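You operate a simulated robot arm through the tools that you are given. There is no shell and no other tool.

You run a simulated robot arm. Do the job below in one go: nothing can be reset, and whatever is moved stays where it is left.

Task
Set the weigher to Step and send the low green and tall blue cartons into lane 01.
Fine: start it, feed the low carton first, each from the blue square; press Stop when both are in; the other cartons, dials and keys stay.

Only the result counts: the job must be done as asked and must still hold three seconds after the hand-in. Knocking over, shifting, dropping, spilling or breaking anything else fails it.

Robot
A 7-joint arm with a two-finger parallel gripper, fixed in place. Base frame: the origin is on the floor under the middle of its stand, x ahead of it, y to its left, z up; the work surface is at about z = 0.825. Units: m, rad, N and s.
It reaches about 1.479 m from its shoulder. Its first joint turns from -2.897 to 2.897 rad. Payload 4.4 kg.
The tool frame sits at the grasp point between the pads (the TCP): z along the fingers, y along the line on which they close. The tips reach 0.023 m beyond it. The gripper opens to 0.094 m. The fingers are 0.038 m wide and 0.01 m thick; the gripper's body (0.054 by 0.096 m) begins 0.039 m behind the TCP.
Orientation is that of the tool frame in the base frame, as a unit quaternion [x, y, z, w]. With the fingers straight down and closing along the base's y, the tool's x points along the base's -x, its y along +y and its z along -z.

Tools
- The arm moves only by the tool jog_arm. Its argument "rows" is a list of rows, each a list of 7 numbers: the shift along the base's x, y, z in m, then the turn, a rotation vector about the base's x, y, z in rad, then the gripper command, from -1 (shut) to 1 (fully open), values between in proportion. In form: [[dx, dy, dz, rx, ry, rz, claw], ...]. A call has 1 to 20 rows; each row shifts and turns the commanded pose from where the row before left it. A row lasts 0.2 s, in which the tool goes at most 0.05 m and 0.15 rad; a call with a longer step from one row to the next is refused whole, and so is a gripper value outside its range. Where a pose cannot be reached the arm comes as near as it can. A force on the tool above 40 N (or 10 N above the force at the start of the call, whichever is more), or a blocked arm, ends the call early, and 0.2 s more pass. Each finger travels about 0.072 m/s and halts on what it meets, pressing with about 23 N; the grip force reading is that of the motor and also rises with nothing between the fingers. The clock runs only during rows and for 0.2 s after the last one: add rows that do not move to give the fingers time. It gives the time, the measured TCP pose, the force on the tool (base axes), the opening and the grip force at its end, in the units of the frame above (readings bear some noise), with the torque about the TCP (base axes, N m) and any sound that the robot's microphone picked up.
- Cameras (640 x 400 px; columns grow to the right, rows downward): "scene" is fixed at [0.0496, 0.6507, 1.5337]; the picture's right is [-0.26, -0.97, 0.00], its down [-0.67, 0.18, -0.72] and it looks along [0.69, -0.18, -0.70] (base axes); focal length 328 px, centre (320, 200). "wrist" rides on the gripper at [0.086, 0.016, -0.074] in the tool frame; the picture's right is [-0.18, 0.98, 0.00], its down [-0.58, -0.11, -0.81] and it looks along [-0.79, -0.15, 0.59] (tool axes); focal length 243 px, centre (320, 200). There is no depth. A picture from a camera that has moved, and an enlarged one, comes with that camera's place and axes in the base frame and with its lens.
- snapshot(camera): a new picture of that camera. The clock stands still meanwhile.
- inspect(camera, box): a new picture of the part [left, top, right, bottom] of that camera's present view, enlarged. The clock stands still meanwhile.
- close_job(): hands the job in; it is judged then, once.

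Places have to be worked out from the pictures, the camera data and where the tool is seen. Open the gripper and draw the arm clear of the work before you hand the job in, unless the task says otherwise.

The tools are called as name(argument=value, ...) on one line, values as JSON. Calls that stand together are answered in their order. jog_arm: Moves the arm, as the interface text tells. Its arguments: {"type":"object","properties":{"rows":{"type":"array","items":{"type":"array","items":{"type":"number"}}}},"required":["rows"]} The other tools are called the same way: snapshot (camera) takes a picture; inspect (camera, box) takes an enlarged picture of a part of a camera's view; close_job () hands the job in.

At the start:

```text
time_s: 0.0
position: [0.7932, 0.2817, 1.1553]
tcp_rot: [0.001, 1.0, 0.0, -0.001]
ft_force: [-0.1, -0.8, -0.1]
wrist_torque: [0.0, -0.04, 0.02]
gripper_width: 0.0939
grasp_force: 0.1
```

scene: 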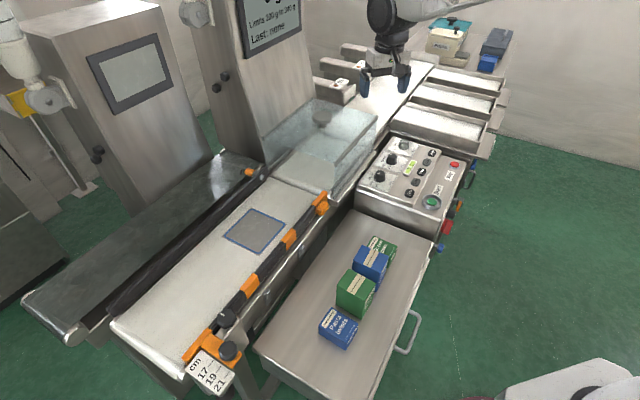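
wrist: 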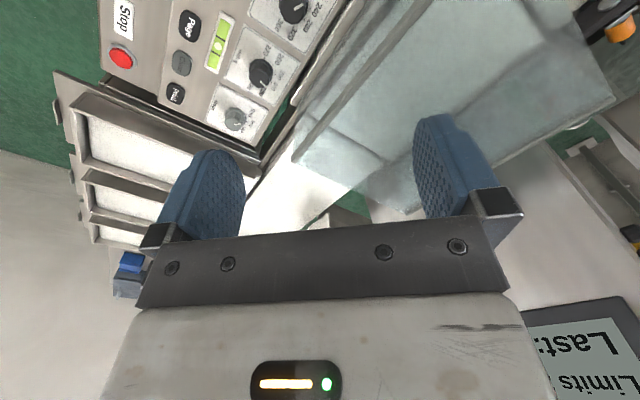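

I'll start by looking closely at the panel, the display and the cartons before moving anything.

inspect(camera="scene", box=[340, 120, 500, 220])

inspect(camera="scene", box=[300, 220, 440, 360])

inspect(camera="scene", box=[220, 0, 540, 180])

inspect(camera="wrist", box=[80, 0, 340, 160])

```text
4.00 times, centred on (420, 170) of scene
camera zoom: at [0.0496, 0.6507, 1.5337], right [-0.26, -0.97, 0.0], down [-0.67, 0.18, -0.72], along [0.69, -0.18, -0.7], focal length 1311 px, centre (-80, 320)
```

zoom: 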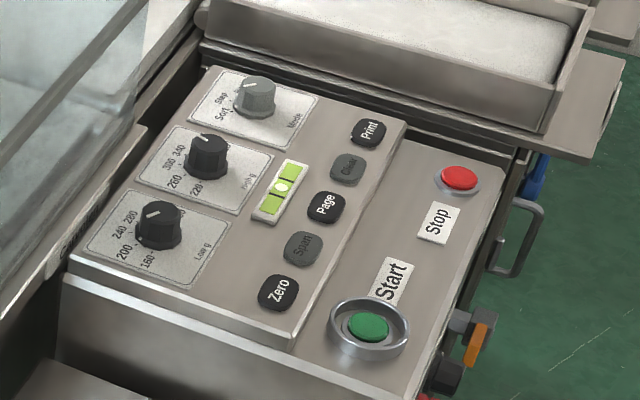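

```text
2.86 times, centred on (370, 290) of scene
camera zoom: at [0.0496, 0.6507, 1.5337], right [-0.26, -0.97, 0.0], down [-0.67, 0.18, -0.72], along [0.69, -0.18, -0.7], focal length 937 px, centre (177, -57)
```

zoom: 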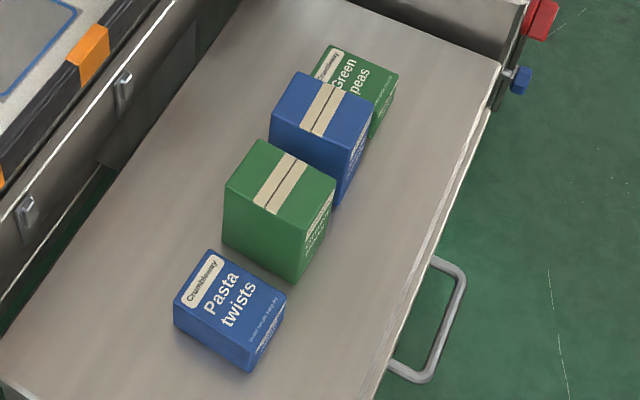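

```text
2.00 times, centred on (380, 90) of scene
camera zoom: at [0.0496, 0.6507, 1.5337], right [-0.26, -0.97, 0.0], down [-0.67, 0.18, -0.72], along [0.69, -0.18, -0.7], focal length 656 px, centre (200, 420)
```

zoom: 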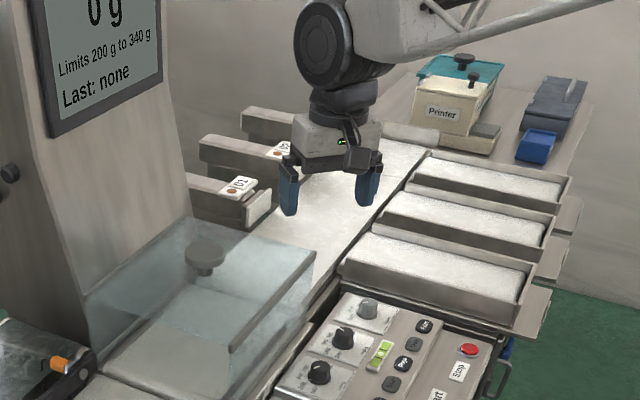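

```text
2.46 times, centred on (210, 80) of wrist
camera zoom: at [0.7072, 0.2975, 1.2297], right [0.18, 0.98, 0.0], down [0.58, -0.11, 0.81], along [0.79, -0.15, -0.59], focal length 597 px, centre (591, 495)
```

zoom: 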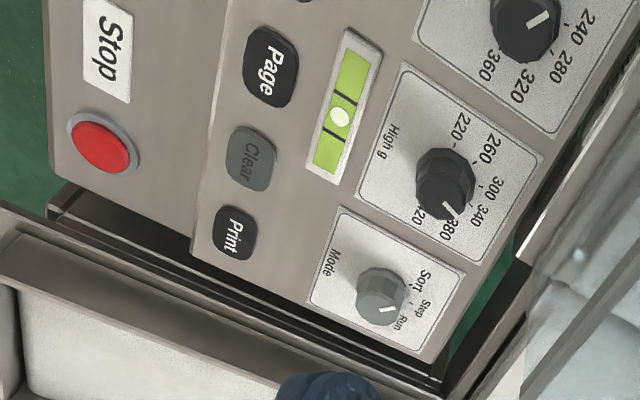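

The mode dial on the panel seems to sit near Sort, with Start (guarded ring) and Stop below. I'll zoom further on the dials, the lanes and the infeed.

inspect(camera="scene", box=[380, 130, 428, 160])

inspect(camera="wrist", box=[195, 75, 275, 150])

inspect(camera="scene", box=[300, 30, 400, 110])

inspect(camera="scene", box=[100, 150, 340, 400])

inspect(camera="scene", box=[420, 150, 500, 260])

inspect(camera="scene", box=[225, 0, 325, 70])

```text
13.33 times, centred on (404, 145) of scene
camera zoom: at [0.0496, 0.6507, 1.5337], right [-0.26, -0.97, 0.0], down [-0.67, 0.18, -0.72], along [0.69, -0.18, -0.7], focal length 4371 px, centre (-800, 933)
```

zoom: 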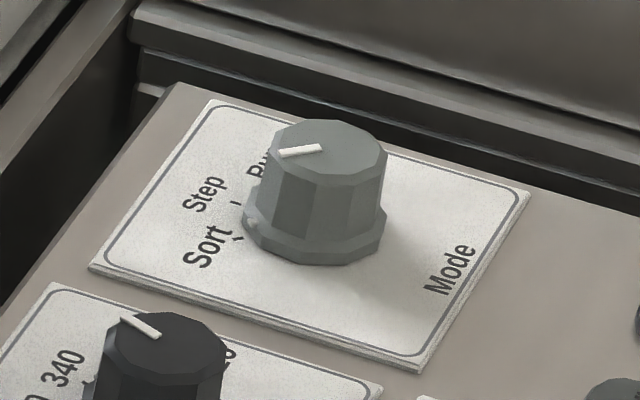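

```text
5.33 times, centred on (235, 112) of wrist
camera zoom: at [0.7072, 0.2975, 1.2297], right [0.18, 0.98, 0.0], down [0.58, -0.11, 0.81], along [0.79, -0.15, -0.59], focal length 1294 px, centre (773, 667)
```

zoom: 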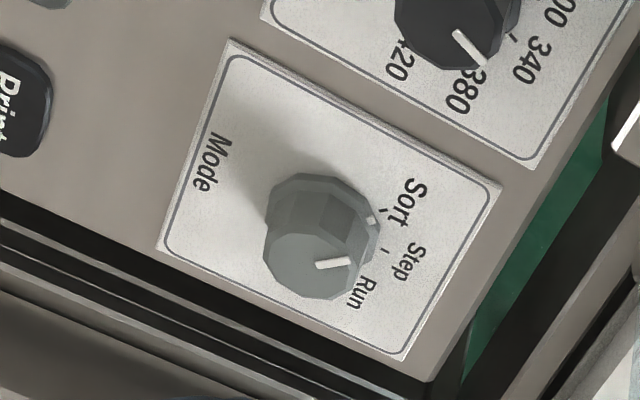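

```text
5.00 times, centred on (350, 70) of scene
camera zoom: at [0.0496, 0.6507, 1.5337], right [-0.26, -0.97, 0.0], down [-0.67, 0.18, -0.72], along [0.69, -0.18, -0.7], focal length 1639 px, centre (170, 850)
```

zoom: 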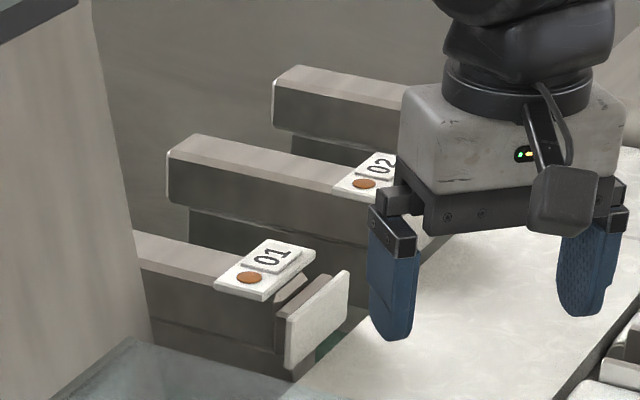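

```text
1.60 times, centred on (220, 275) of scene
camera zoom: at [0.0496, 0.6507, 1.5337], right [-0.26, -0.97, 0.0], down [-0.67, 0.18, -0.72], along [0.69, -0.18, -0.7], focal length 525 px, centre (480, 80)
```

zoom: 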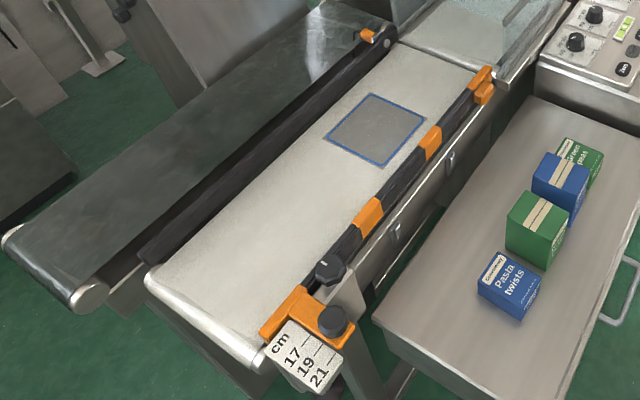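

```text
3.64 times, centred on (460, 205) of scene
camera zoom: at [0.0496, 0.6507, 1.5337], right [-0.26, -0.97, 0.0], down [-0.67, 0.18, -0.72], along [0.69, -0.18, -0.7], focal length 1192 px, centre (-189, 182)
```

zoom: 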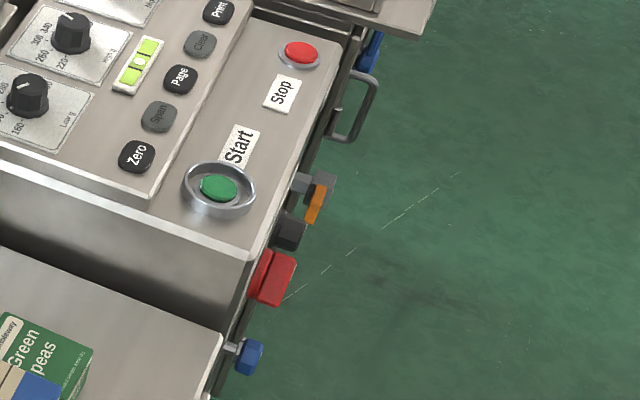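

```text
5.71 times, centred on (275, 35) of scene
camera zoom: at [0.0496, 0.6507, 1.5337], right [-0.26, -0.97, 0.0], down [-0.67, 0.18, -0.72], along [0.69, -0.18, -0.7], focal length 1873 px, centre (577, 1143)
```

zoom: 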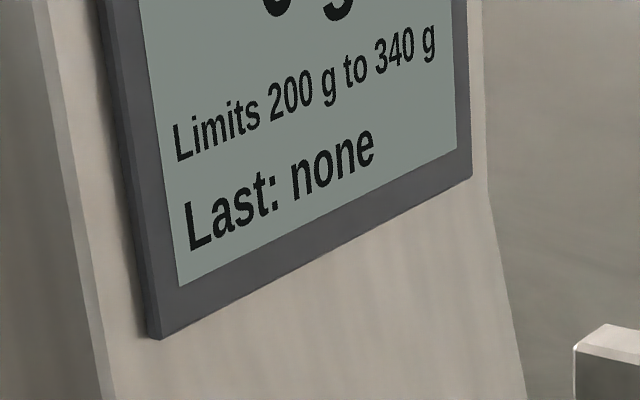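

The skirt mark of the Mode knob is at the Sort tick, so it needs one notch to Step. I triangulate the Mode knob at about (0.945, 0.094, 0.835), and I move the hand back and to the right at height to see the panel with the wrist camera.

jog_arm(rows=[[-0.03, -0.035, 0, 0, 0.1, 0, 1], [-0.03, -0.035, 0, 0, 0.1, 0, 1], [-0.03, -0.035, 0, 0, 0.1, 0, 1], [-0.03, -0.02, 0, 0, 0.1, 0, 1], [0, 0, 0, 0, 0, 0, 1]])

snapshot(camera="wrist")

snapshot(camera="scene")

```text
time_s: 1.2
position: [0.6718, 0.156, 1.1537]
tcp_rot: [0.0, 0.98, 0.0, -0.198]
ft_force: [-0.4, -0.1, 0.3]
wrist_torque: [0.03, 0.01, 0.03]
gripper_width: 0.0941
grasp_force: 0.1
```

```text
taken
camera wrist: at [0.6223, 0.1723, 1.2564], right [0.17, 0.98, -0.07], down [0.85, -0.11, 0.52], along [0.5, -0.15, -0.85], focal length 243 px, centre (320, 200)
```

wrist: 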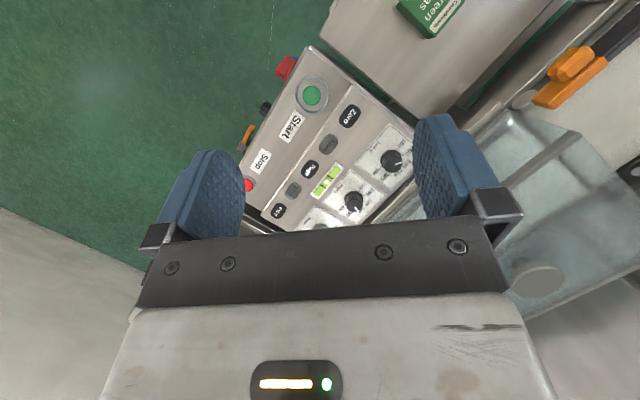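

```text
taken
```

scene: 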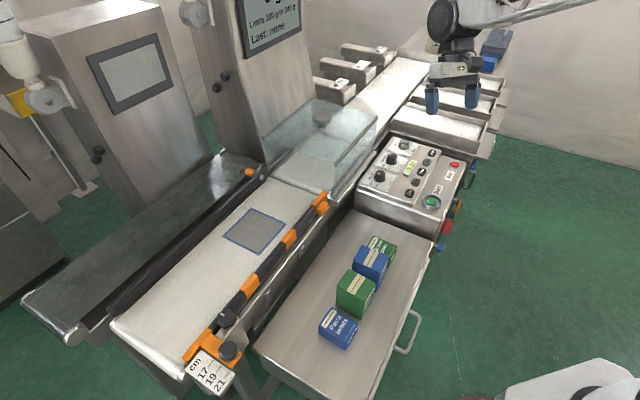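

Both views together put Start near (0.676, 0.116, 0.806), Stop near (0.838, -0.063, 0.794) and the Mode knob top near (0.955, 0.085, 0.846). The machine's line runs at about -48°. I'll level the hand and go closer over the Mode dial to check clearances.

jog_arm(rows=[[0.03, -0.01, -0.02, 0, -0.1, 0, 1], [0.03, -0.01, -0.02, 0, -0.1, 0, 1], [0.03, -0.01, -0.02, 0, -0.1, 0, 1], [0.02, -0.006, -0.02, 0, -0.1, 0, 1], [0, 0, 0, 0, 0, 0, 1]])

snapshot(camera="wrist")

inspect(camera="wrist", box=[230, 80, 420, 200])

```text
time_s: 2.4
position: [0.783, 0.1214, 1.0754]
tcp_rot: [0.0, 1.0, -0.001, 0.0]
ft_force: [-0.2, 0.4, -0.2]
wrist_torque: [0.05, 0.0, -0.02]
gripper_width: 0.0942
grasp_force: 0.0
```

```text
taken
camera wrist: at [0.6979, 0.1373, 1.1497], right [0.18, 0.98, 0.0], down [0.58, -0.11, 0.81], along [0.79, -0.15, -0.59], focal length 243 px, centre (320, 200)
```

wrist: 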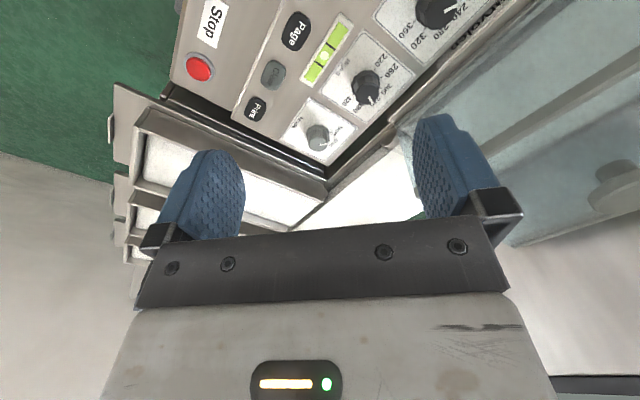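

```text
3.33 times, centred on (325, 140) of wrist
camera zoom: at [0.6979, 0.1373, 1.1497], right [0.18, 0.98, 0.0], down [0.58, -0.11, 0.81], along [0.79, -0.15, -0.59], focal length 809 px, centre (303, 400)
```

zoom: 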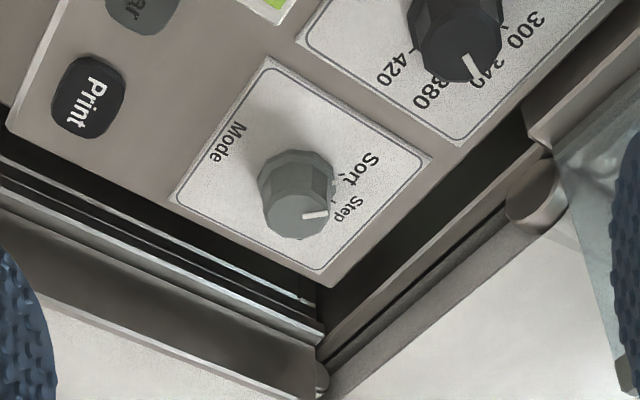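

The knob top re-measures at about (0.955, 0.086, 0.846), with ~45° notches: pointer at 90° (Sort), Step at 45°. Next I hover over it with the gripper part-closed to about 0.06 m and check the alignment.

jog_arm(rows=[[0.0344, -0.0072, -0.023, 0, 0, 0, 0.25], [0.0344, -0.0072, -0.023, 0, 0, 0, 0.25], [0.0344, -0.0072, -0.023, 0, 0, 0, 0.25], [0.0344, -0.0072, -0.023, 0, 0, 0, 0.25], [0.0344, -0.0072, -0.023, 0, 0, 0, 0.25], [0, 0, 0, 0, 0, 0, 0.25]])

snapshot(camera="wrist")

snapshot(camera="scene")

```text
time_s: 3.8
position: [0.9566, 0.0878, 0.9604]
tcp_rot: [0.0, 1.0, 0.001, 0.0]
ft_force: [0.7, 0.5, 0.2]
wrist_torque: [-0.02, 0.01, -0.01]
gripper_width: 0.0587
grasp_force: 0.0
```

```text
taken
camera wrist: at [0.8708, 0.1014, 1.0337], right [0.18, 0.98, 0.0], down [0.58, -0.11, 0.81], along [0.79, -0.15, -0.59], focal length 243 px, centre (320, 200)
```

wrist: 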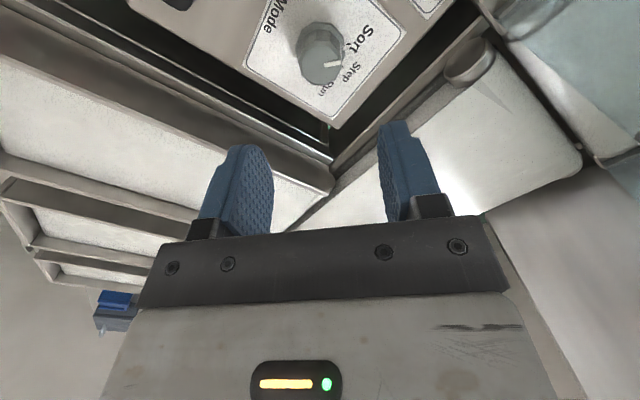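

```text
taken
```

scene: 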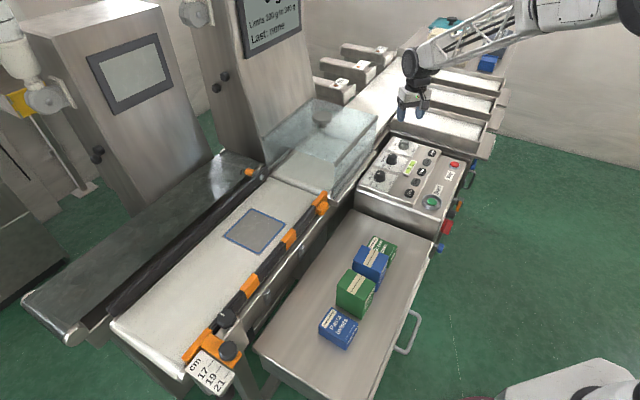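

The knob shows right between the fingers; I zoom in to check its centre against the TCP line before descending.

inspect(camera="wrist", box=[240, 0, 400, 100])

inspect(camera="scene", box=[370, 70, 450, 170])

```text
4.00 times, centred on (320, 50) of wrist
camera zoom: at [0.8708, 0.1014, 1.0337], right [0.18, 0.98, 0.0], down [0.58, -0.11, 0.81], along [0.79, -0.15, -0.59], focal length 970 px, centre (320, 800)
```

zoom: 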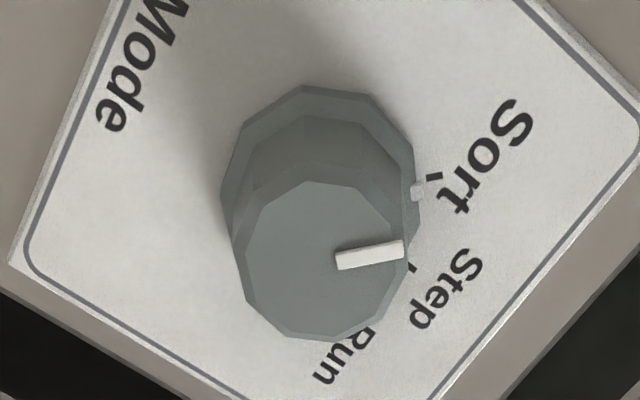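

```text
4.00 times, centred on (410, 120) of scene
camera zoom: at [0.0496, 0.6507, 1.5337], right [-0.26, -0.97, 0.0], down [-0.67, 0.18, -0.72], along [0.69, -0.18, -0.7], focal length 1311 px, centre (-40, 520)
```

zoom: 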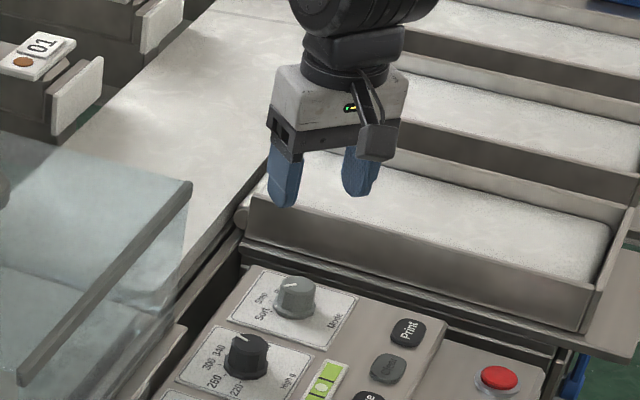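

The knob axis is at (0.956, 0.086), base z≈0.81 and top≈0.846. I descend so the tips stop near z 0.82 with the knob between them.

jog_arm(rows=[[0.001, 0.001, -0.04, 0, 0, 0, 0.25], [0, 0, -0.035, 0, 0, 0, 0.25], [0, 0, -0.025, 0, 0, 0, 0.25], [0, 0, -0.017, 0, 0, 0, 0.25], [0, 0, 0, 0, 0, 0, 0.25]])

snapshot(camera="wrist")

inspect(camera="scene", box=[370, 100, 450, 170])

```text
time_s: 5.0
position: [0.9552, 0.0881, 0.8431]
tcp_rot: [0.0, 1.0, 0.0, 0.001]
ft_force: [0.6, -0.3, 1.0]
wrist_torque: [-0.04, 0.01, 0.04]
gripper_width: 0.0586
grasp_force: 0.0
```

```text
taken
camera wrist: at [0.8702, 0.1025, 0.9175], right [0.18, 0.98, 0.0], down [0.58, -0.11, 0.81], along [0.79, -0.15, -0.59], focal length 243 px, centre (320, 200)
```

wrist: 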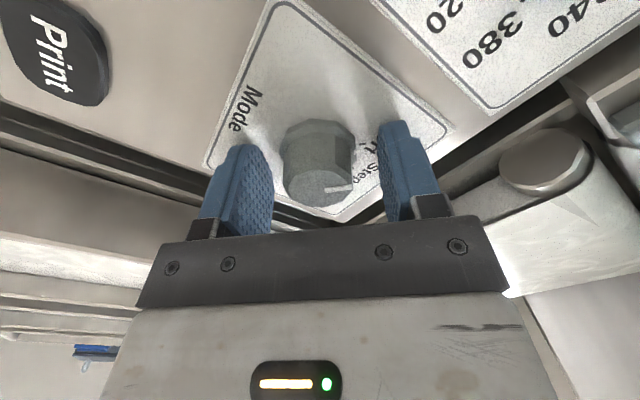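

```text
5.71 times, centred on (410, 135) of scene
camera zoom: at [0.0496, 0.6507, 1.5337], right [-0.26, -0.97, 0.0], down [-0.67, 0.18, -0.72], along [0.69, -0.18, -0.7], focal length 1873 px, centre (-194, 571)
```

zoom: 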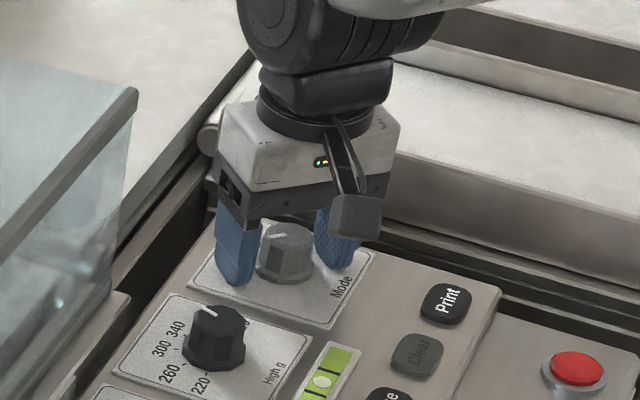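

The knob sits centred between the pads. I close on it now.

jog_arm(rows=[[0, 0, 0, 0, 0, 0, -0.3], [0, 0, 0, 0, 0, 0, -0.6], [0, 0, 0, 0, 0, 0, -0.6]])

```text
time_s: 5.8
position: [0.9554, 0.0869, 0.8442]
tcp_rot: [0.0, 1.0, 0.0, 0.0]
ft_force: [1.9, -8.7, 1.5]
wrist_torque: [-0.54, -0.24, 0.06]
gripper_width: 0.0399
grasp_force: 45.2
```

It's gripped at 0.040 m. Now I turn clockwise (negative about z) about 42° for one notch.

jog_arm(rows=[[0, 0, 0, 0, 0, -0.1, -0.6], [0, 0, 0, 0, 0, -0.1, -0.6], [0, 0, 0, 0, 0, -0.1, -0.6], [0, 0, 0, 0, 0, -0.1, -0.6], [0, 0, 0, 0, 0, -0.1, -0.6], [0, 0, 0, 0, 0, -0.1, -0.6], [0, 0, 0, 0, 0, -0.1, -0.6], [0, 0, 0, 0, 0, -0.033, -0.6], [0, 0, 0, 0, 0, 0, -0.6]])

inspect(camera="scene", box=[370, 100, 450, 170])

snapshot(camera="wrist")

```text
time_s: 7.8
position: [0.9553, 0.0861, 0.8423]
tcp_rot: [0.359, 0.933, 0.0, 0.0]
ft_force: [-8.1, -36.1, 3.8]
wrist_torque: [0.21, 0.15, 0.06]
gripper_width: 0.0396
grasp_force: 44.9
```

```text
5.71 times, centred on (410, 135) of scene
camera zoom: at [0.0496, 0.6507, 1.5337], right [-0.26, -0.97, 0.0], down [-0.67, 0.18, -0.72], along [0.69, -0.18, -0.7], focal length 1873 px, centre (-194, 571)
```

zoom: 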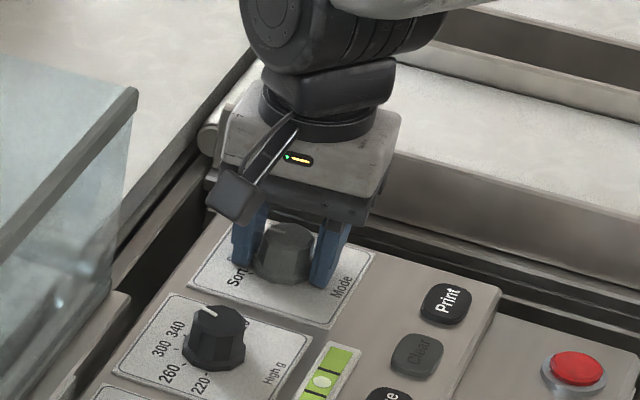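

```text
taken
camera wrist: at [0.903, 0.1547, 0.9176], right [0.8, 0.61, 0.0], down [0.36, -0.47, 0.81], along [0.49, -0.64, -0.59], focal length 243 px, centre (320, 200)
```

wrist: 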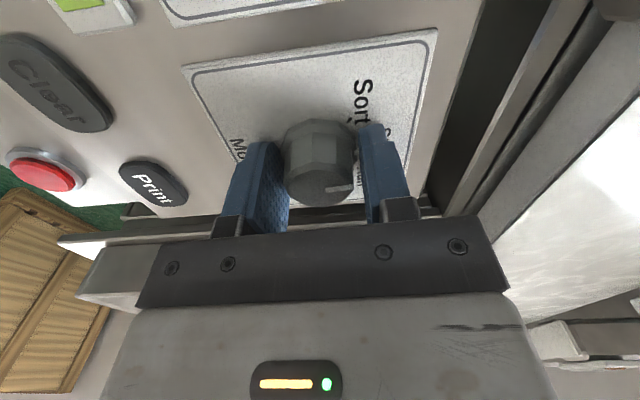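

The knob turned with the hand (pointer still at the same place relative to the pads), though a side load built up. I release and lift to read the pointer.

jog_arm(rows=[[0, 0, 0, 0, 0, 0, 0.2], [0, 0, 0, 0, 0, 0, 0.25], [0, 0, 0.03, 0, 0, 0, 0.25], [0, 0, 0.04, 0, 0, 0, 0.25], [0, 0, 0.04, 0, 0, 0, 0.25], [0, 0, 0, 0, 0, 0, 0.25]])

inspect(camera="wrist", box=[220, 0, 420, 125])

inspect(camera="scene", box=[380, 130, 428, 160])

```text
time_s: 9.2
position: [0.9546, 0.0874, 0.9545]
tcp_rot: [0.358, 0.934, 0.0, 0.0]
ft_force: [0.6, 0.2, 0.8]
wrist_torque: [-0.03, -0.02, -0.01]
gripper_width: 0.0588
grasp_force: 0.1
```

```text
3.20 times, centred on (320, 62) of wrist
camera zoom: at [0.9027, 0.1565, 1.0278], right [0.79, 0.61, 0.0], down [0.36, -0.47, 0.81], along [0.49, -0.64, -0.59], focal length 776 px, centre (320, 640)
```

zoom: 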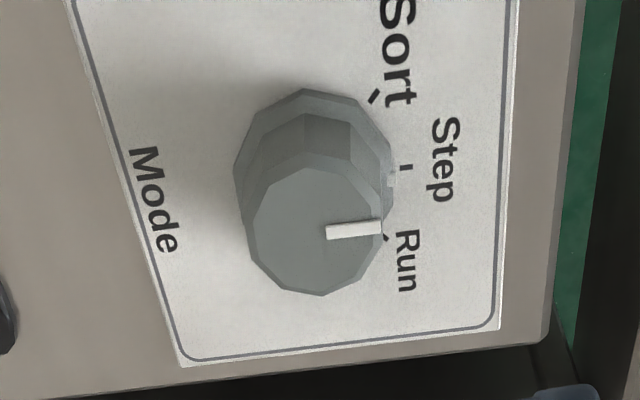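

```text
13.33 times, centred on (404, 145) of scene
camera zoom: at [0.0496, 0.6507, 1.5337], right [-0.26, -0.97, 0.0], down [-0.67, 0.18, -0.72], along [0.69, -0.18, -0.7], focal length 4371 px, centre (-800, 933)
```

zoom: 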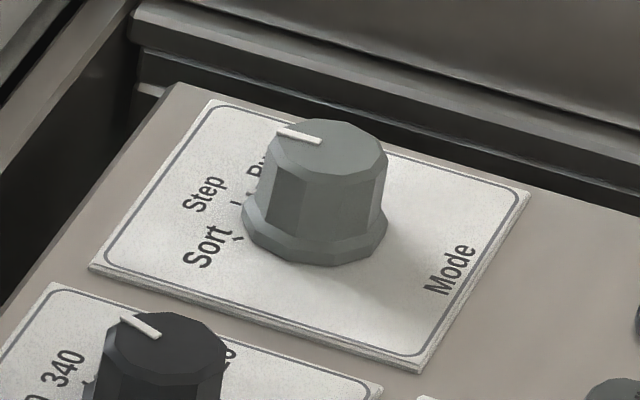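

The index mark now lines up with the Step tick. I rise and swing back over the infeed side to look at the cartons and the blue square from above.

jog_arm(rows=[[0, 0, 0.05, 0, 0, 0, 0.25], [0, 0, 0.05, 0, 0, 0, 0.5], [-0.038, 0.0285, 0.009, 0, 0, 0, 1], [-0.038, 0.0285, 0.009, 0, 0, 0, 1], [-0.038, 0.0285, 0.009, 0, 0, 0, 1], [-0.038, 0.0285, 0.009, 0, 0, 0, 1], [-0.038, 0.0285, 0.009, 0, 0, 0, 1], [-0.038, 0.0285, 0.009, 0, 0, 0, 1], [-0.038, 0.0285, 0.009, 0, 0, 0, 1], [-0.038, 0.0285, 0.009, 0, 0, 0, 1], [-0.038, 0.0285, 0.009, 0, 0, 0, 1], [-0.038, 0.0285, 0.009, 0, 0, 0, 1], [-0.038, 0.0285, 0.009, 0, 0, 0, 1], [-0.038, 0.0285, 0.009, 0, 0, 0, 1], [-0.038, 0.0285, 0.009, 0, 0, 0, 1], [-0.038, 0.0285, 0.009, 0, 0, 0, 1], [0, 0, 0, 0, 0, 0, 1]])

snapshot(camera="wrist")

snapshot(camera="scene")

```text
time_s: 12.8
position: [0.4219, 0.4827, 1.1786]
tcp_rot: [0.359, 0.933, 0.0, 0.0]
ft_force: [0.5, 0.4, -0.2]
wrist_torque: [0.01, 0.02, 0.0]
gripper_width: 0.0943
grasp_force: 0.1
```

```text
taken
camera wrist: at [0.3682, 0.5521, 1.2532], right [0.79, 0.61, 0.0], down [0.36, -0.47, 0.81], along [0.49, -0.64, -0.59], focal length 243 px, centre (320, 200)
```

wrist: 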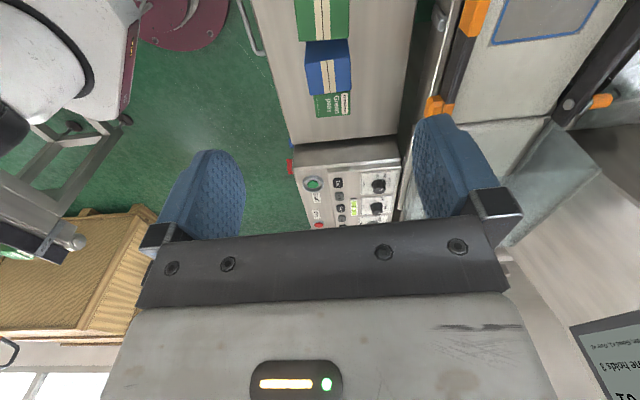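

```text
taken
```

scene: 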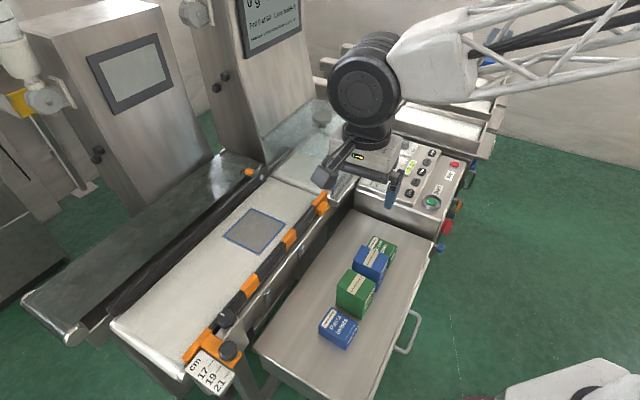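

The display changed with the mode; I read it closely in both views.

inspect(camera="scene", box=[225, 0, 325, 70])

inspect(camera="wrist", box=[560, 310, 640, 400])

inspect(camera="wrist", box=[270, 0, 430, 130])

inspect(camera="wrist", box=[400, 0, 640, 150])

```text
5.71 times, centred on (275, 35) of scene
camera zoom: at [0.0496, 0.6507, 1.5337], right [-0.26, -0.97, 0.0], down [-0.67, 0.18, -0.72], along [0.69, -0.18, -0.7], focal length 1873 px, centre (577, 1143)
```

zoom: 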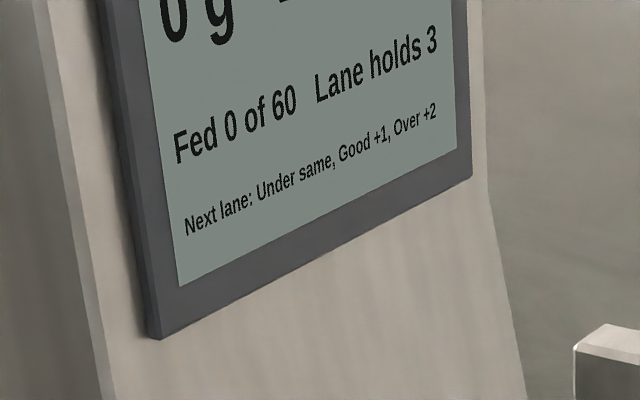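

```text
4.44 times, centred on (600, 355) of wrist
camera zoom: at [0.3682, 0.5521, 1.2532], right [0.79, 0.61, 0.0], down [0.36, -0.47, 0.81], along [0.49, -0.64, -0.59], focal length 1078 px, centre (-924, -489)
```

zoom: 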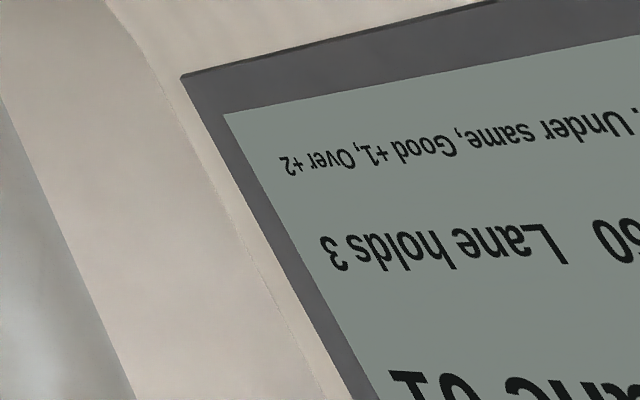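

```text
3.08 times, centred on (350, 65) of wrist
camera zoom: at [0.3682, 0.5521, 1.2532], right [0.79, 0.61, 0.0], down [0.36, -0.47, 0.81], along [0.49, -0.64, -0.59], focal length 746 px, centre (228, 615)
```

zoom: 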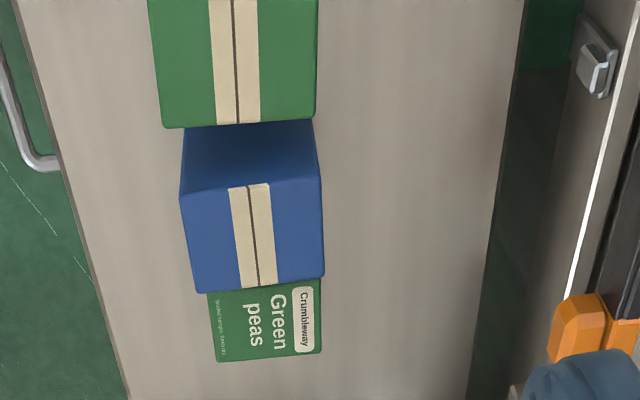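

```text
2.67 times, centred on (520, 75) of wrist
camera zoom: at [0.3682, 0.5521, 1.2532], right [0.79, 0.61, 0.0], down [0.36, -0.47, 0.81], along [0.49, -0.64, -0.59], focal length 647 px, centre (-213, 533)
```

zoom: 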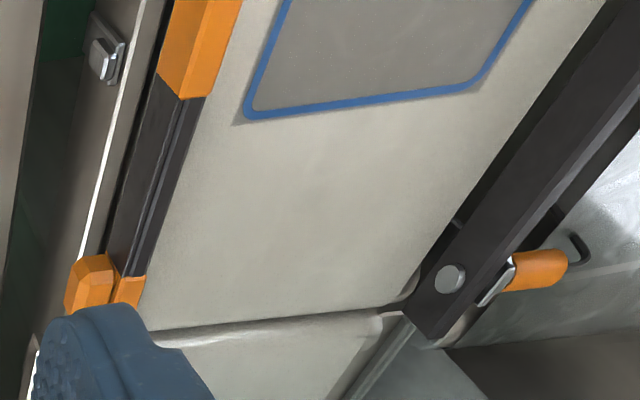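

In Step mode the display says: Lane 01 now, "Next lane: Under same, Good +1, Over +2", so a light low carton first keeps lane 01 for the second. The tall blue carton's top is near z 0.80, so the tray is well below the belt. I pitch the camera down over the cartons for a better measurement.

jog_arm(rows=[[0.02, -0.025, 0, 0.0794, 0.0608, 0, 1], [0.02, -0.025, 0, 0.0794, 0.0608, 0, 1], [0.01, -0.02, 0, 0.0794, 0.0608, 0, 1], [0, 0, 0, 0.0794, 0.0608, 0, 1], [0, 0, 0, 0.0794, 0.0608, 0, 1], [0, 0, 0, 0.0794, 0.0608, 0, 1], [0, 0, 0, 0, 0, 0, 1]])

snapshot(camera="wrist")

```text
time_s: 14.4
position: [0.4733, 0.4148, 1.1794]
tcp_rot: [0.342, 0.892, 0.155, -0.251]
ft_force: [-0.1, -0.1, -0.4]
wrist_torque: [0.02, 0.02, 0.0]
gripper_width: 0.0941
grasp_force: 0.0
```

```text
taken
camera wrist: at [0.4557, 0.4376, 1.2902], right [0.79, 0.61, 0.0], down [0.57, -0.75, 0.33], along [0.2, -0.26, -0.94], focal length 243 px, centre (320, 200)
```

wrist: 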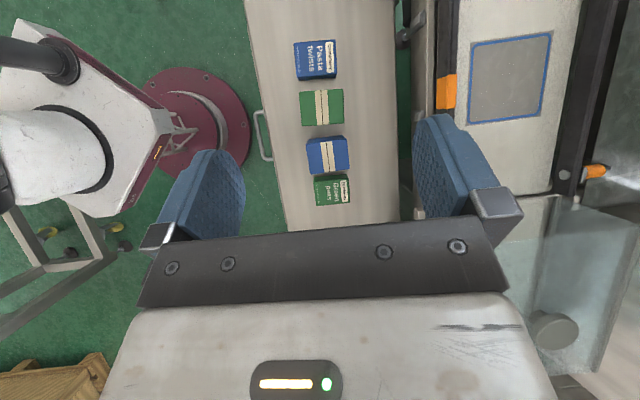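

A good top view. I zoom on the cartons and the blue square.

inspect(camera="wrist", box=[270, 120, 400, 210])

inspect(camera="wrist", box=[270, 30, 400, 120])

inspect(camera="wrist", box=[400, 0, 640, 150])

```text
4.44 times, centred on (335, 165) of wrist
camera zoom: at [0.4557, 0.4376, 1.2902], right [0.79, 0.61, 0.0], down [0.57, -0.75, 0.33], along [0.2, -0.26, -0.94], focal length 1078 px, centre (253, 356)
```

zoom: 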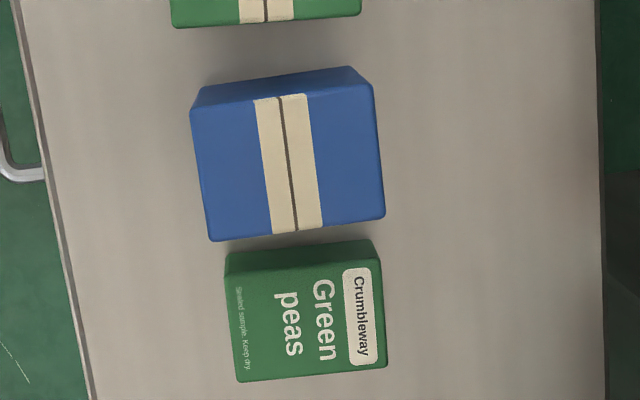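

```text
4.44 times, centred on (335, 75) of wrist
camera zoom: at [0.4557, 0.4376, 1.2902], right [0.79, 0.61, 0.0], down [0.57, -0.75, 0.33], along [0.2, -0.26, -0.94], focal length 1078 px, centre (253, 756)
```

zoom: 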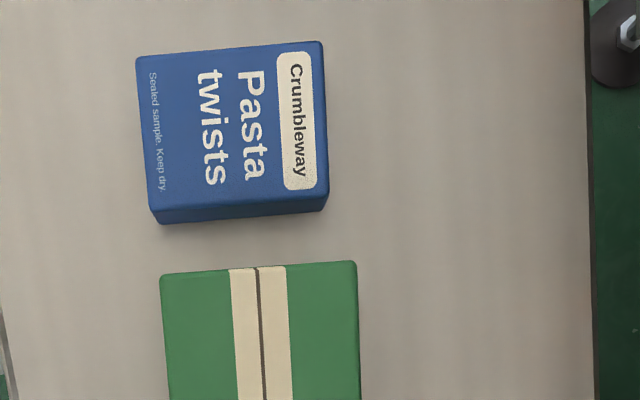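

```text
2.67 times, centred on (520, 75) of wrist
camera zoom: at [0.4557, 0.4376, 1.2902], right [0.79, 0.61, 0.0], down [0.57, -0.75, 0.33], along [0.2, -0.26, -0.94], focal length 647 px, centre (-213, 533)
```

zoom: 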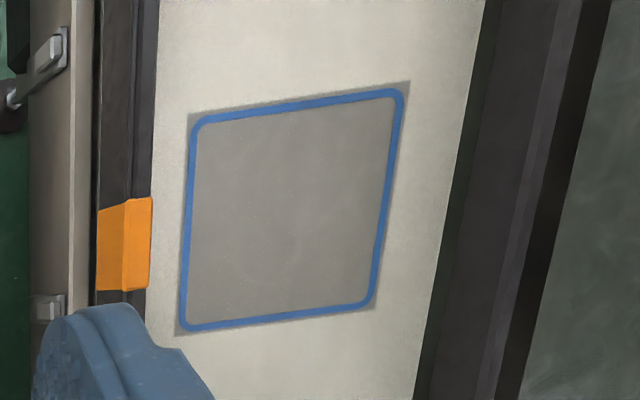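

Measured: the row runs at -45°; green peas top centre ≈ (0.581, 0.322, 0.76), tall blue top centre ≈ (0.516, 0.385, 0.815), tray ≈ 0.71, and blue square centre ≈ (0.680, 0.679) on the belt at 0.825. Next I go level over Start with the fingers shut and look at its guard ring.

jog_arm(rows=[[0.0203, -0.0299, -0.016, -0.0476, -0.0365, -0.005, 0.3], [0.0203, -0.0299, -0.016, -0.0476, -0.0365, -0.005, -0.2], [0.0203, -0.0299, -0.016, -0.0476, -0.0365, -0.005, -0.6], [0.0203, -0.0299, -0.016, -0.0476, -0.0365, -0.005, -1], [0.0203, -0.0299, -0.016, -0.0476, -0.0365, -0.005, -1], [0.0203, -0.0299, -0.016, -0.0476, -0.0365, -0.005, -1], [0.0203, -0.0299, -0.016, -0.0476, -0.0365, -0.005, -1], [0.0203, -0.0299, -0.016, -0.0476, -0.0365, -0.005, -1], [0.0203, -0.0299, -0.016, -0.0476, -0.0365, -0.005, -1], [0.0203, -0.0299, -0.016, -0.0476, -0.0365, -0.005, -1], [0, 0, 0, 0, 0, 0, -1]])

snapshot(camera="wrist")

inspect(camera="wrist", box=[240, 0, 400, 100])

inspect(camera="scene", box=[400, 150, 480, 220])

```text
time_s: 16.8
position: [0.6765, 0.1156, 1.0185]
tcp_rot: [0.38, 0.925, 0.006, 0.005]
ft_force: [-0.3, -0.4, 1.2]
wrist_torque: [0.03, -0.01, -0.02]
gripper_width: 0.0001
grasp_force: 23.3
```

```text
taken
camera wrist: at [0.627, 0.1856, 1.0929], right [0.82, 0.57, 0.02], down [0.33, -0.49, 0.81], along [0.47, -0.66, -0.59], focal length 243 px, centre (320, 200)
```

wrist: 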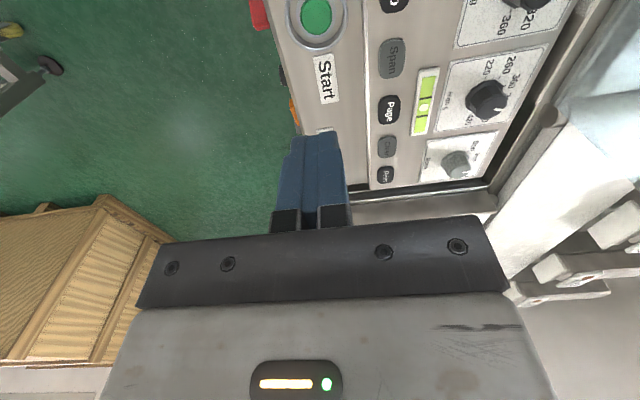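

```text
4.00 times, centred on (320, 50) of wrist
camera zoom: at [0.627, 0.1856, 1.0929], right [0.82, 0.57, 0.02], down [0.33, -0.49, 0.81], along [0.47, -0.66, -0.59], focal length 970 px, centre (320, 800)
```

zoom: 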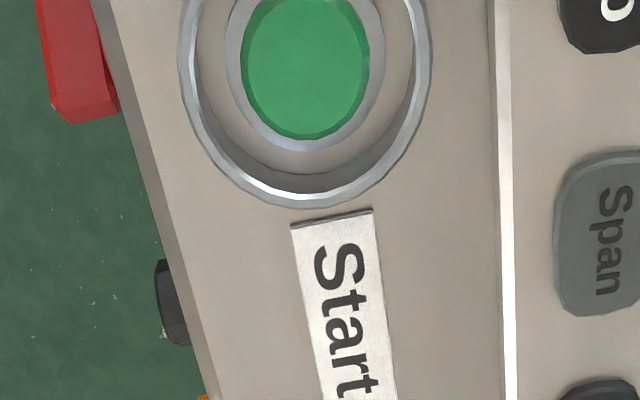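

```text
5.71 times, centred on (440, 185) of scene
camera zoom: at [0.0496, 0.6507, 1.5337], right [-0.26, -0.97, 0.0], down [-0.67, 0.18, -0.72], along [0.69, -0.18, -0.7], focal length 1873 px, centre (-366, 286)
```

zoom: 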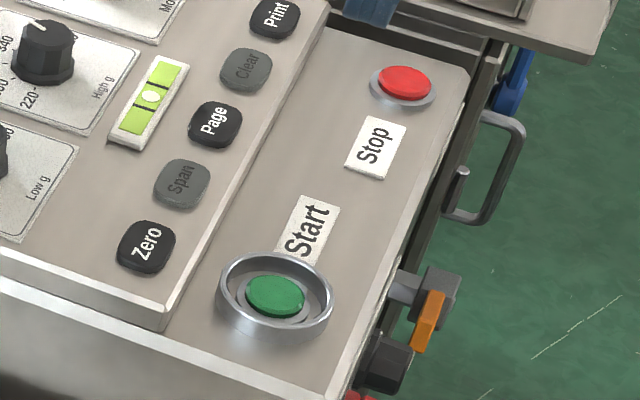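

Start's button centre works out at (0.675, 0.115), with a guard about 0.05 m wide inside, and the shut fingers (about 0.026 × 0.038) fit. I straighten the residual tilt, lower to just above the guard and check the alignment.

jog_arm(rows=[[-0.001, -0.001, -0.04, -0.0073, 0.0138, -0.006, -1], [0, 0, -0.045, 0, 0, 0, -1], [0, 0, -0.045, 0, 0, 0, -1], [0, 0, -0.02, 0, 0, 0, -1], [0, 0, 0, 0, 0, 0, -1]])

inspect(camera="wrist", box=[240, 50, 400, 200])

inspect(camera="scene", box=[400, 140, 480, 220])

```text
time_s: 18.0
position: [0.6747, 0.1149, 0.8682]
tcp_rot: [0.384, 0.923, 0.001, 0.0]
ft_force: [0.7, 0.7, -0.2]
wrist_torque: [0.0, 0.0, 0.0]
gripper_width: 0.0
grasp_force: 23.2
```

```text
2.67 times, centred on (320, 125) of wrist
camera zoom: at [0.6261, 0.1864, 0.9438], right [0.83, 0.56, 0.0], down [0.33, -0.49, 0.81], along [0.45, -0.67, -0.59], focal length 647 px, centre (320, 400)
```

zoom: 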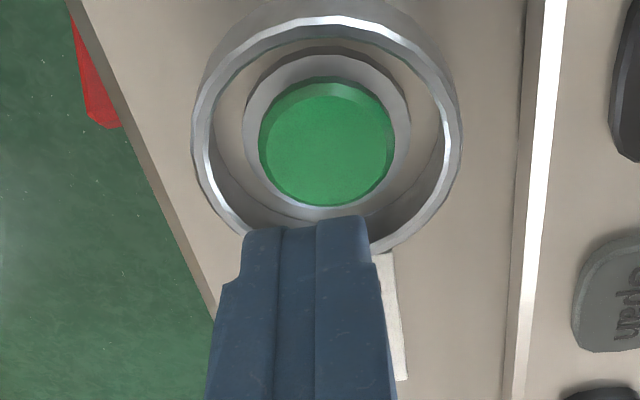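

```text
5.00 times, centred on (440, 180) of scene
camera zoom: at [0.0496, 0.6507, 1.5337], right [-0.26, -0.97, 0.0], down [-0.67, 0.18, -0.72], along [0.69, -0.18, -0.7], focal length 1639 px, centre (-280, 300)
```

zoom: 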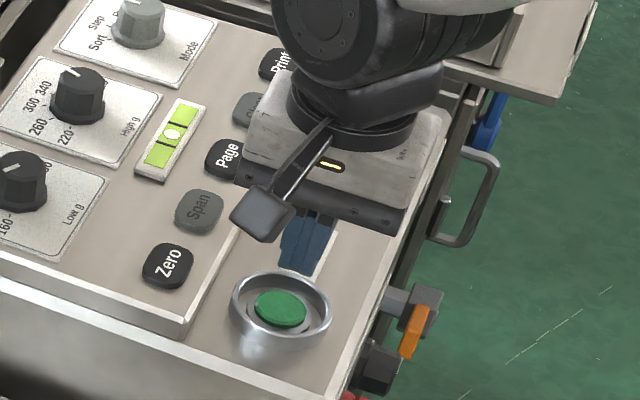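

Alignment is within about 2 mm; I correct by (+0.0015, +0.001) and press down in small steps.

jog_arm(rows=[[0.0015, 0.001, -0.02, 0, 0, 0, -1], [0, 0, -0.014, 0, 0, 0, -1], [0, 0, -0.004, 0, 0, 0, -1], [0, 0, -0.003, 0, 0, 0, -1]])

inspect(camera="scene", box=[400, 140, 480, 220])

```text
time_s: 19.0
position: [0.6778, 0.1169, 0.829]
tcp_rot: [0.384, 0.924, 0.001, -0.001]
ft_force: [-2.9, -0.2, 6.9]
wrist_torque: [-0.01, 0.1, -0.01]
gripper_width: 0.0001
grasp_force: 22.7
heard: click
```

```text
5.00 times, centred on (440, 180) of scene
camera zoom: at [0.0496, 0.6507, 1.5337], right [-0.26, -0.97, 0.0], down [-0.67, 0.18, -0.72], along [0.69, -0.18, -0.7], focal length 1639 px, centre (-280, 300)
```

zoom: 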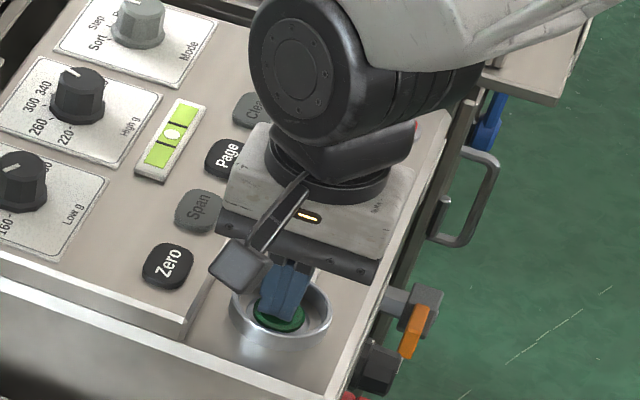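

A click was heard. I lift off the button and check the whole scene to see whether the machine is running.

jog_arm(rows=[[0, 0, 0.03, 0, 0, 0, -1], [0, 0, 0.05, 0, 0, 0, -1], [0, 0, 0.05, 0, 0, 0, -0.5], [0, 0, 0.05, 0, 0, 0, 0]])

snapshot(camera="scene")

inspect(camera="scene", box=[225, 0, 325, 70])

snapshot(camera="wrist")

```text
time_s: 20.0
position: [0.6786, 0.116, 1.0083]
tcp_rot: [0.384, 0.923, 0.0, -0.001]
ft_force: [-0.4, 0.0, 0.1]
wrist_torque: [-0.01, -0.02, 0.0]
gripper_width: 0.047
grasp_force: 0.0
```

```text
taken
```

scene: 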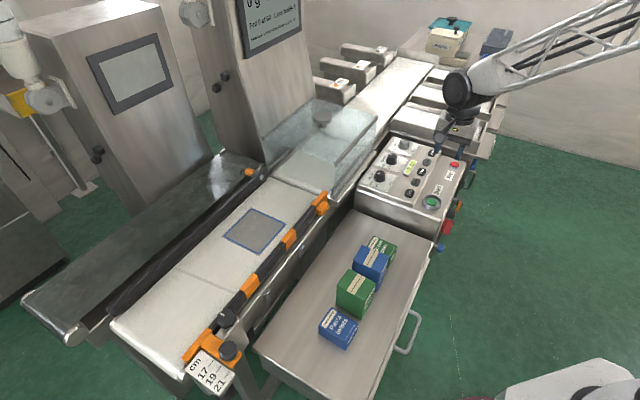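

```text
5.71 times, centred on (275, 35) of scene
camera zoom: at [0.0496, 0.6507, 1.5337], right [-0.26, -0.97, 0.0], down [-0.67, 0.18, -0.72], along [0.69, -0.18, -0.7], focal length 1873 px, centre (577, 1143)
```

zoom: 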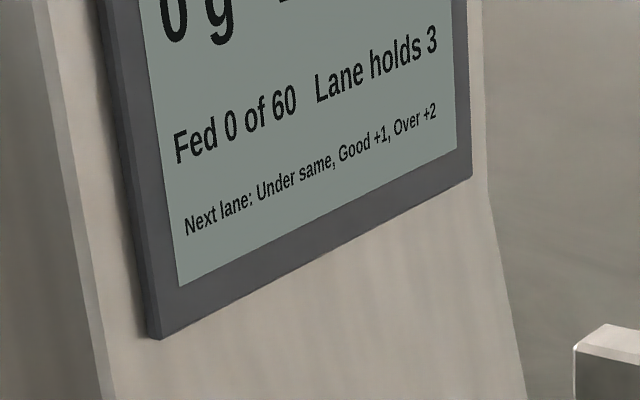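

```text
taken
camera wrist: at [0.6293, 0.188, 1.0831], right [0.83, 0.56, 0.0], down [0.34, -0.49, 0.81], along [0.45, -0.67, -0.59], focal length 243 px, centre (320, 200)
```

wrist: 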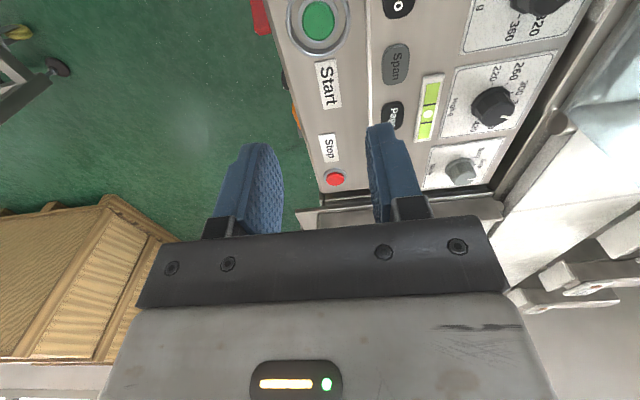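

The belt seam has appeared on the infeed, so the machine is running, and the display still shows lane 01 with 0 fed. I go over the green peas carton with a 0.35 rad pitch, which lifts the wrist camera clear of the tall blue one.

jog_arm(rows=[[-0.016, 0.0338, -0.005, 0.0482, 0.0328, 0, 1], [-0.016, 0.0338, -0.01, 0.0482, 0.0328, 0, 1], [-0.016, 0.0338, -0.02, 0.0482, 0.0328, 0, 1], [-0.016, 0.0338, -0.025, 0.0482, 0.0328, 0, 1], [-0.016, 0.0338, -0.03, 0.0482, 0.0328, 0, 1], [-0.0156, 0.034, -0.02, 0.0482, 0.0328, 0, 1], [0, 0, 0, 0, 0, 0, 1]])

snapshot(camera="wrist")

snapshot(camera="scene")

```text
time_s: 21.6
position: [0.5828, 0.3192, 0.8952]
tcp_rot: [0.378, 0.909, 0.097, -0.146]
ft_force: [0.1, 0.1, -0.3]
wrist_torque: [0.0, -0.01, 0.04]
gripper_width: 0.094
grasp_force: 0.1
```

```text
taken
camera wrist: at [0.552, 0.3655, 0.9967], right [0.83, 0.56, 0.0], down [0.47, -0.69, 0.55], along [0.31, -0.46, -0.83], focal length 243 px, centre (320, 200)
```

wrist: 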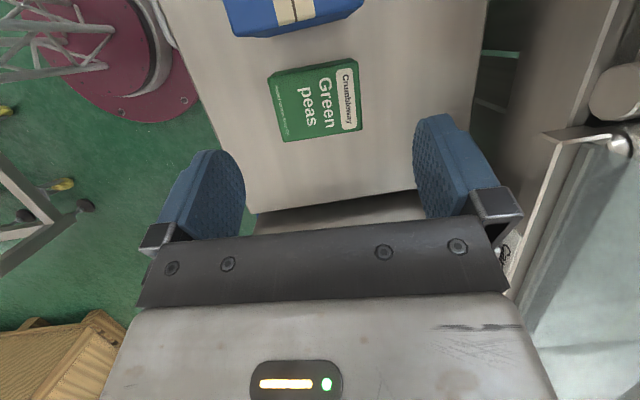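

```text
taken
```

scene: 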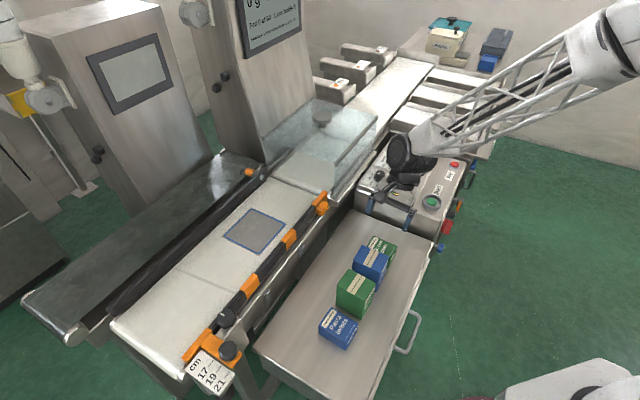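

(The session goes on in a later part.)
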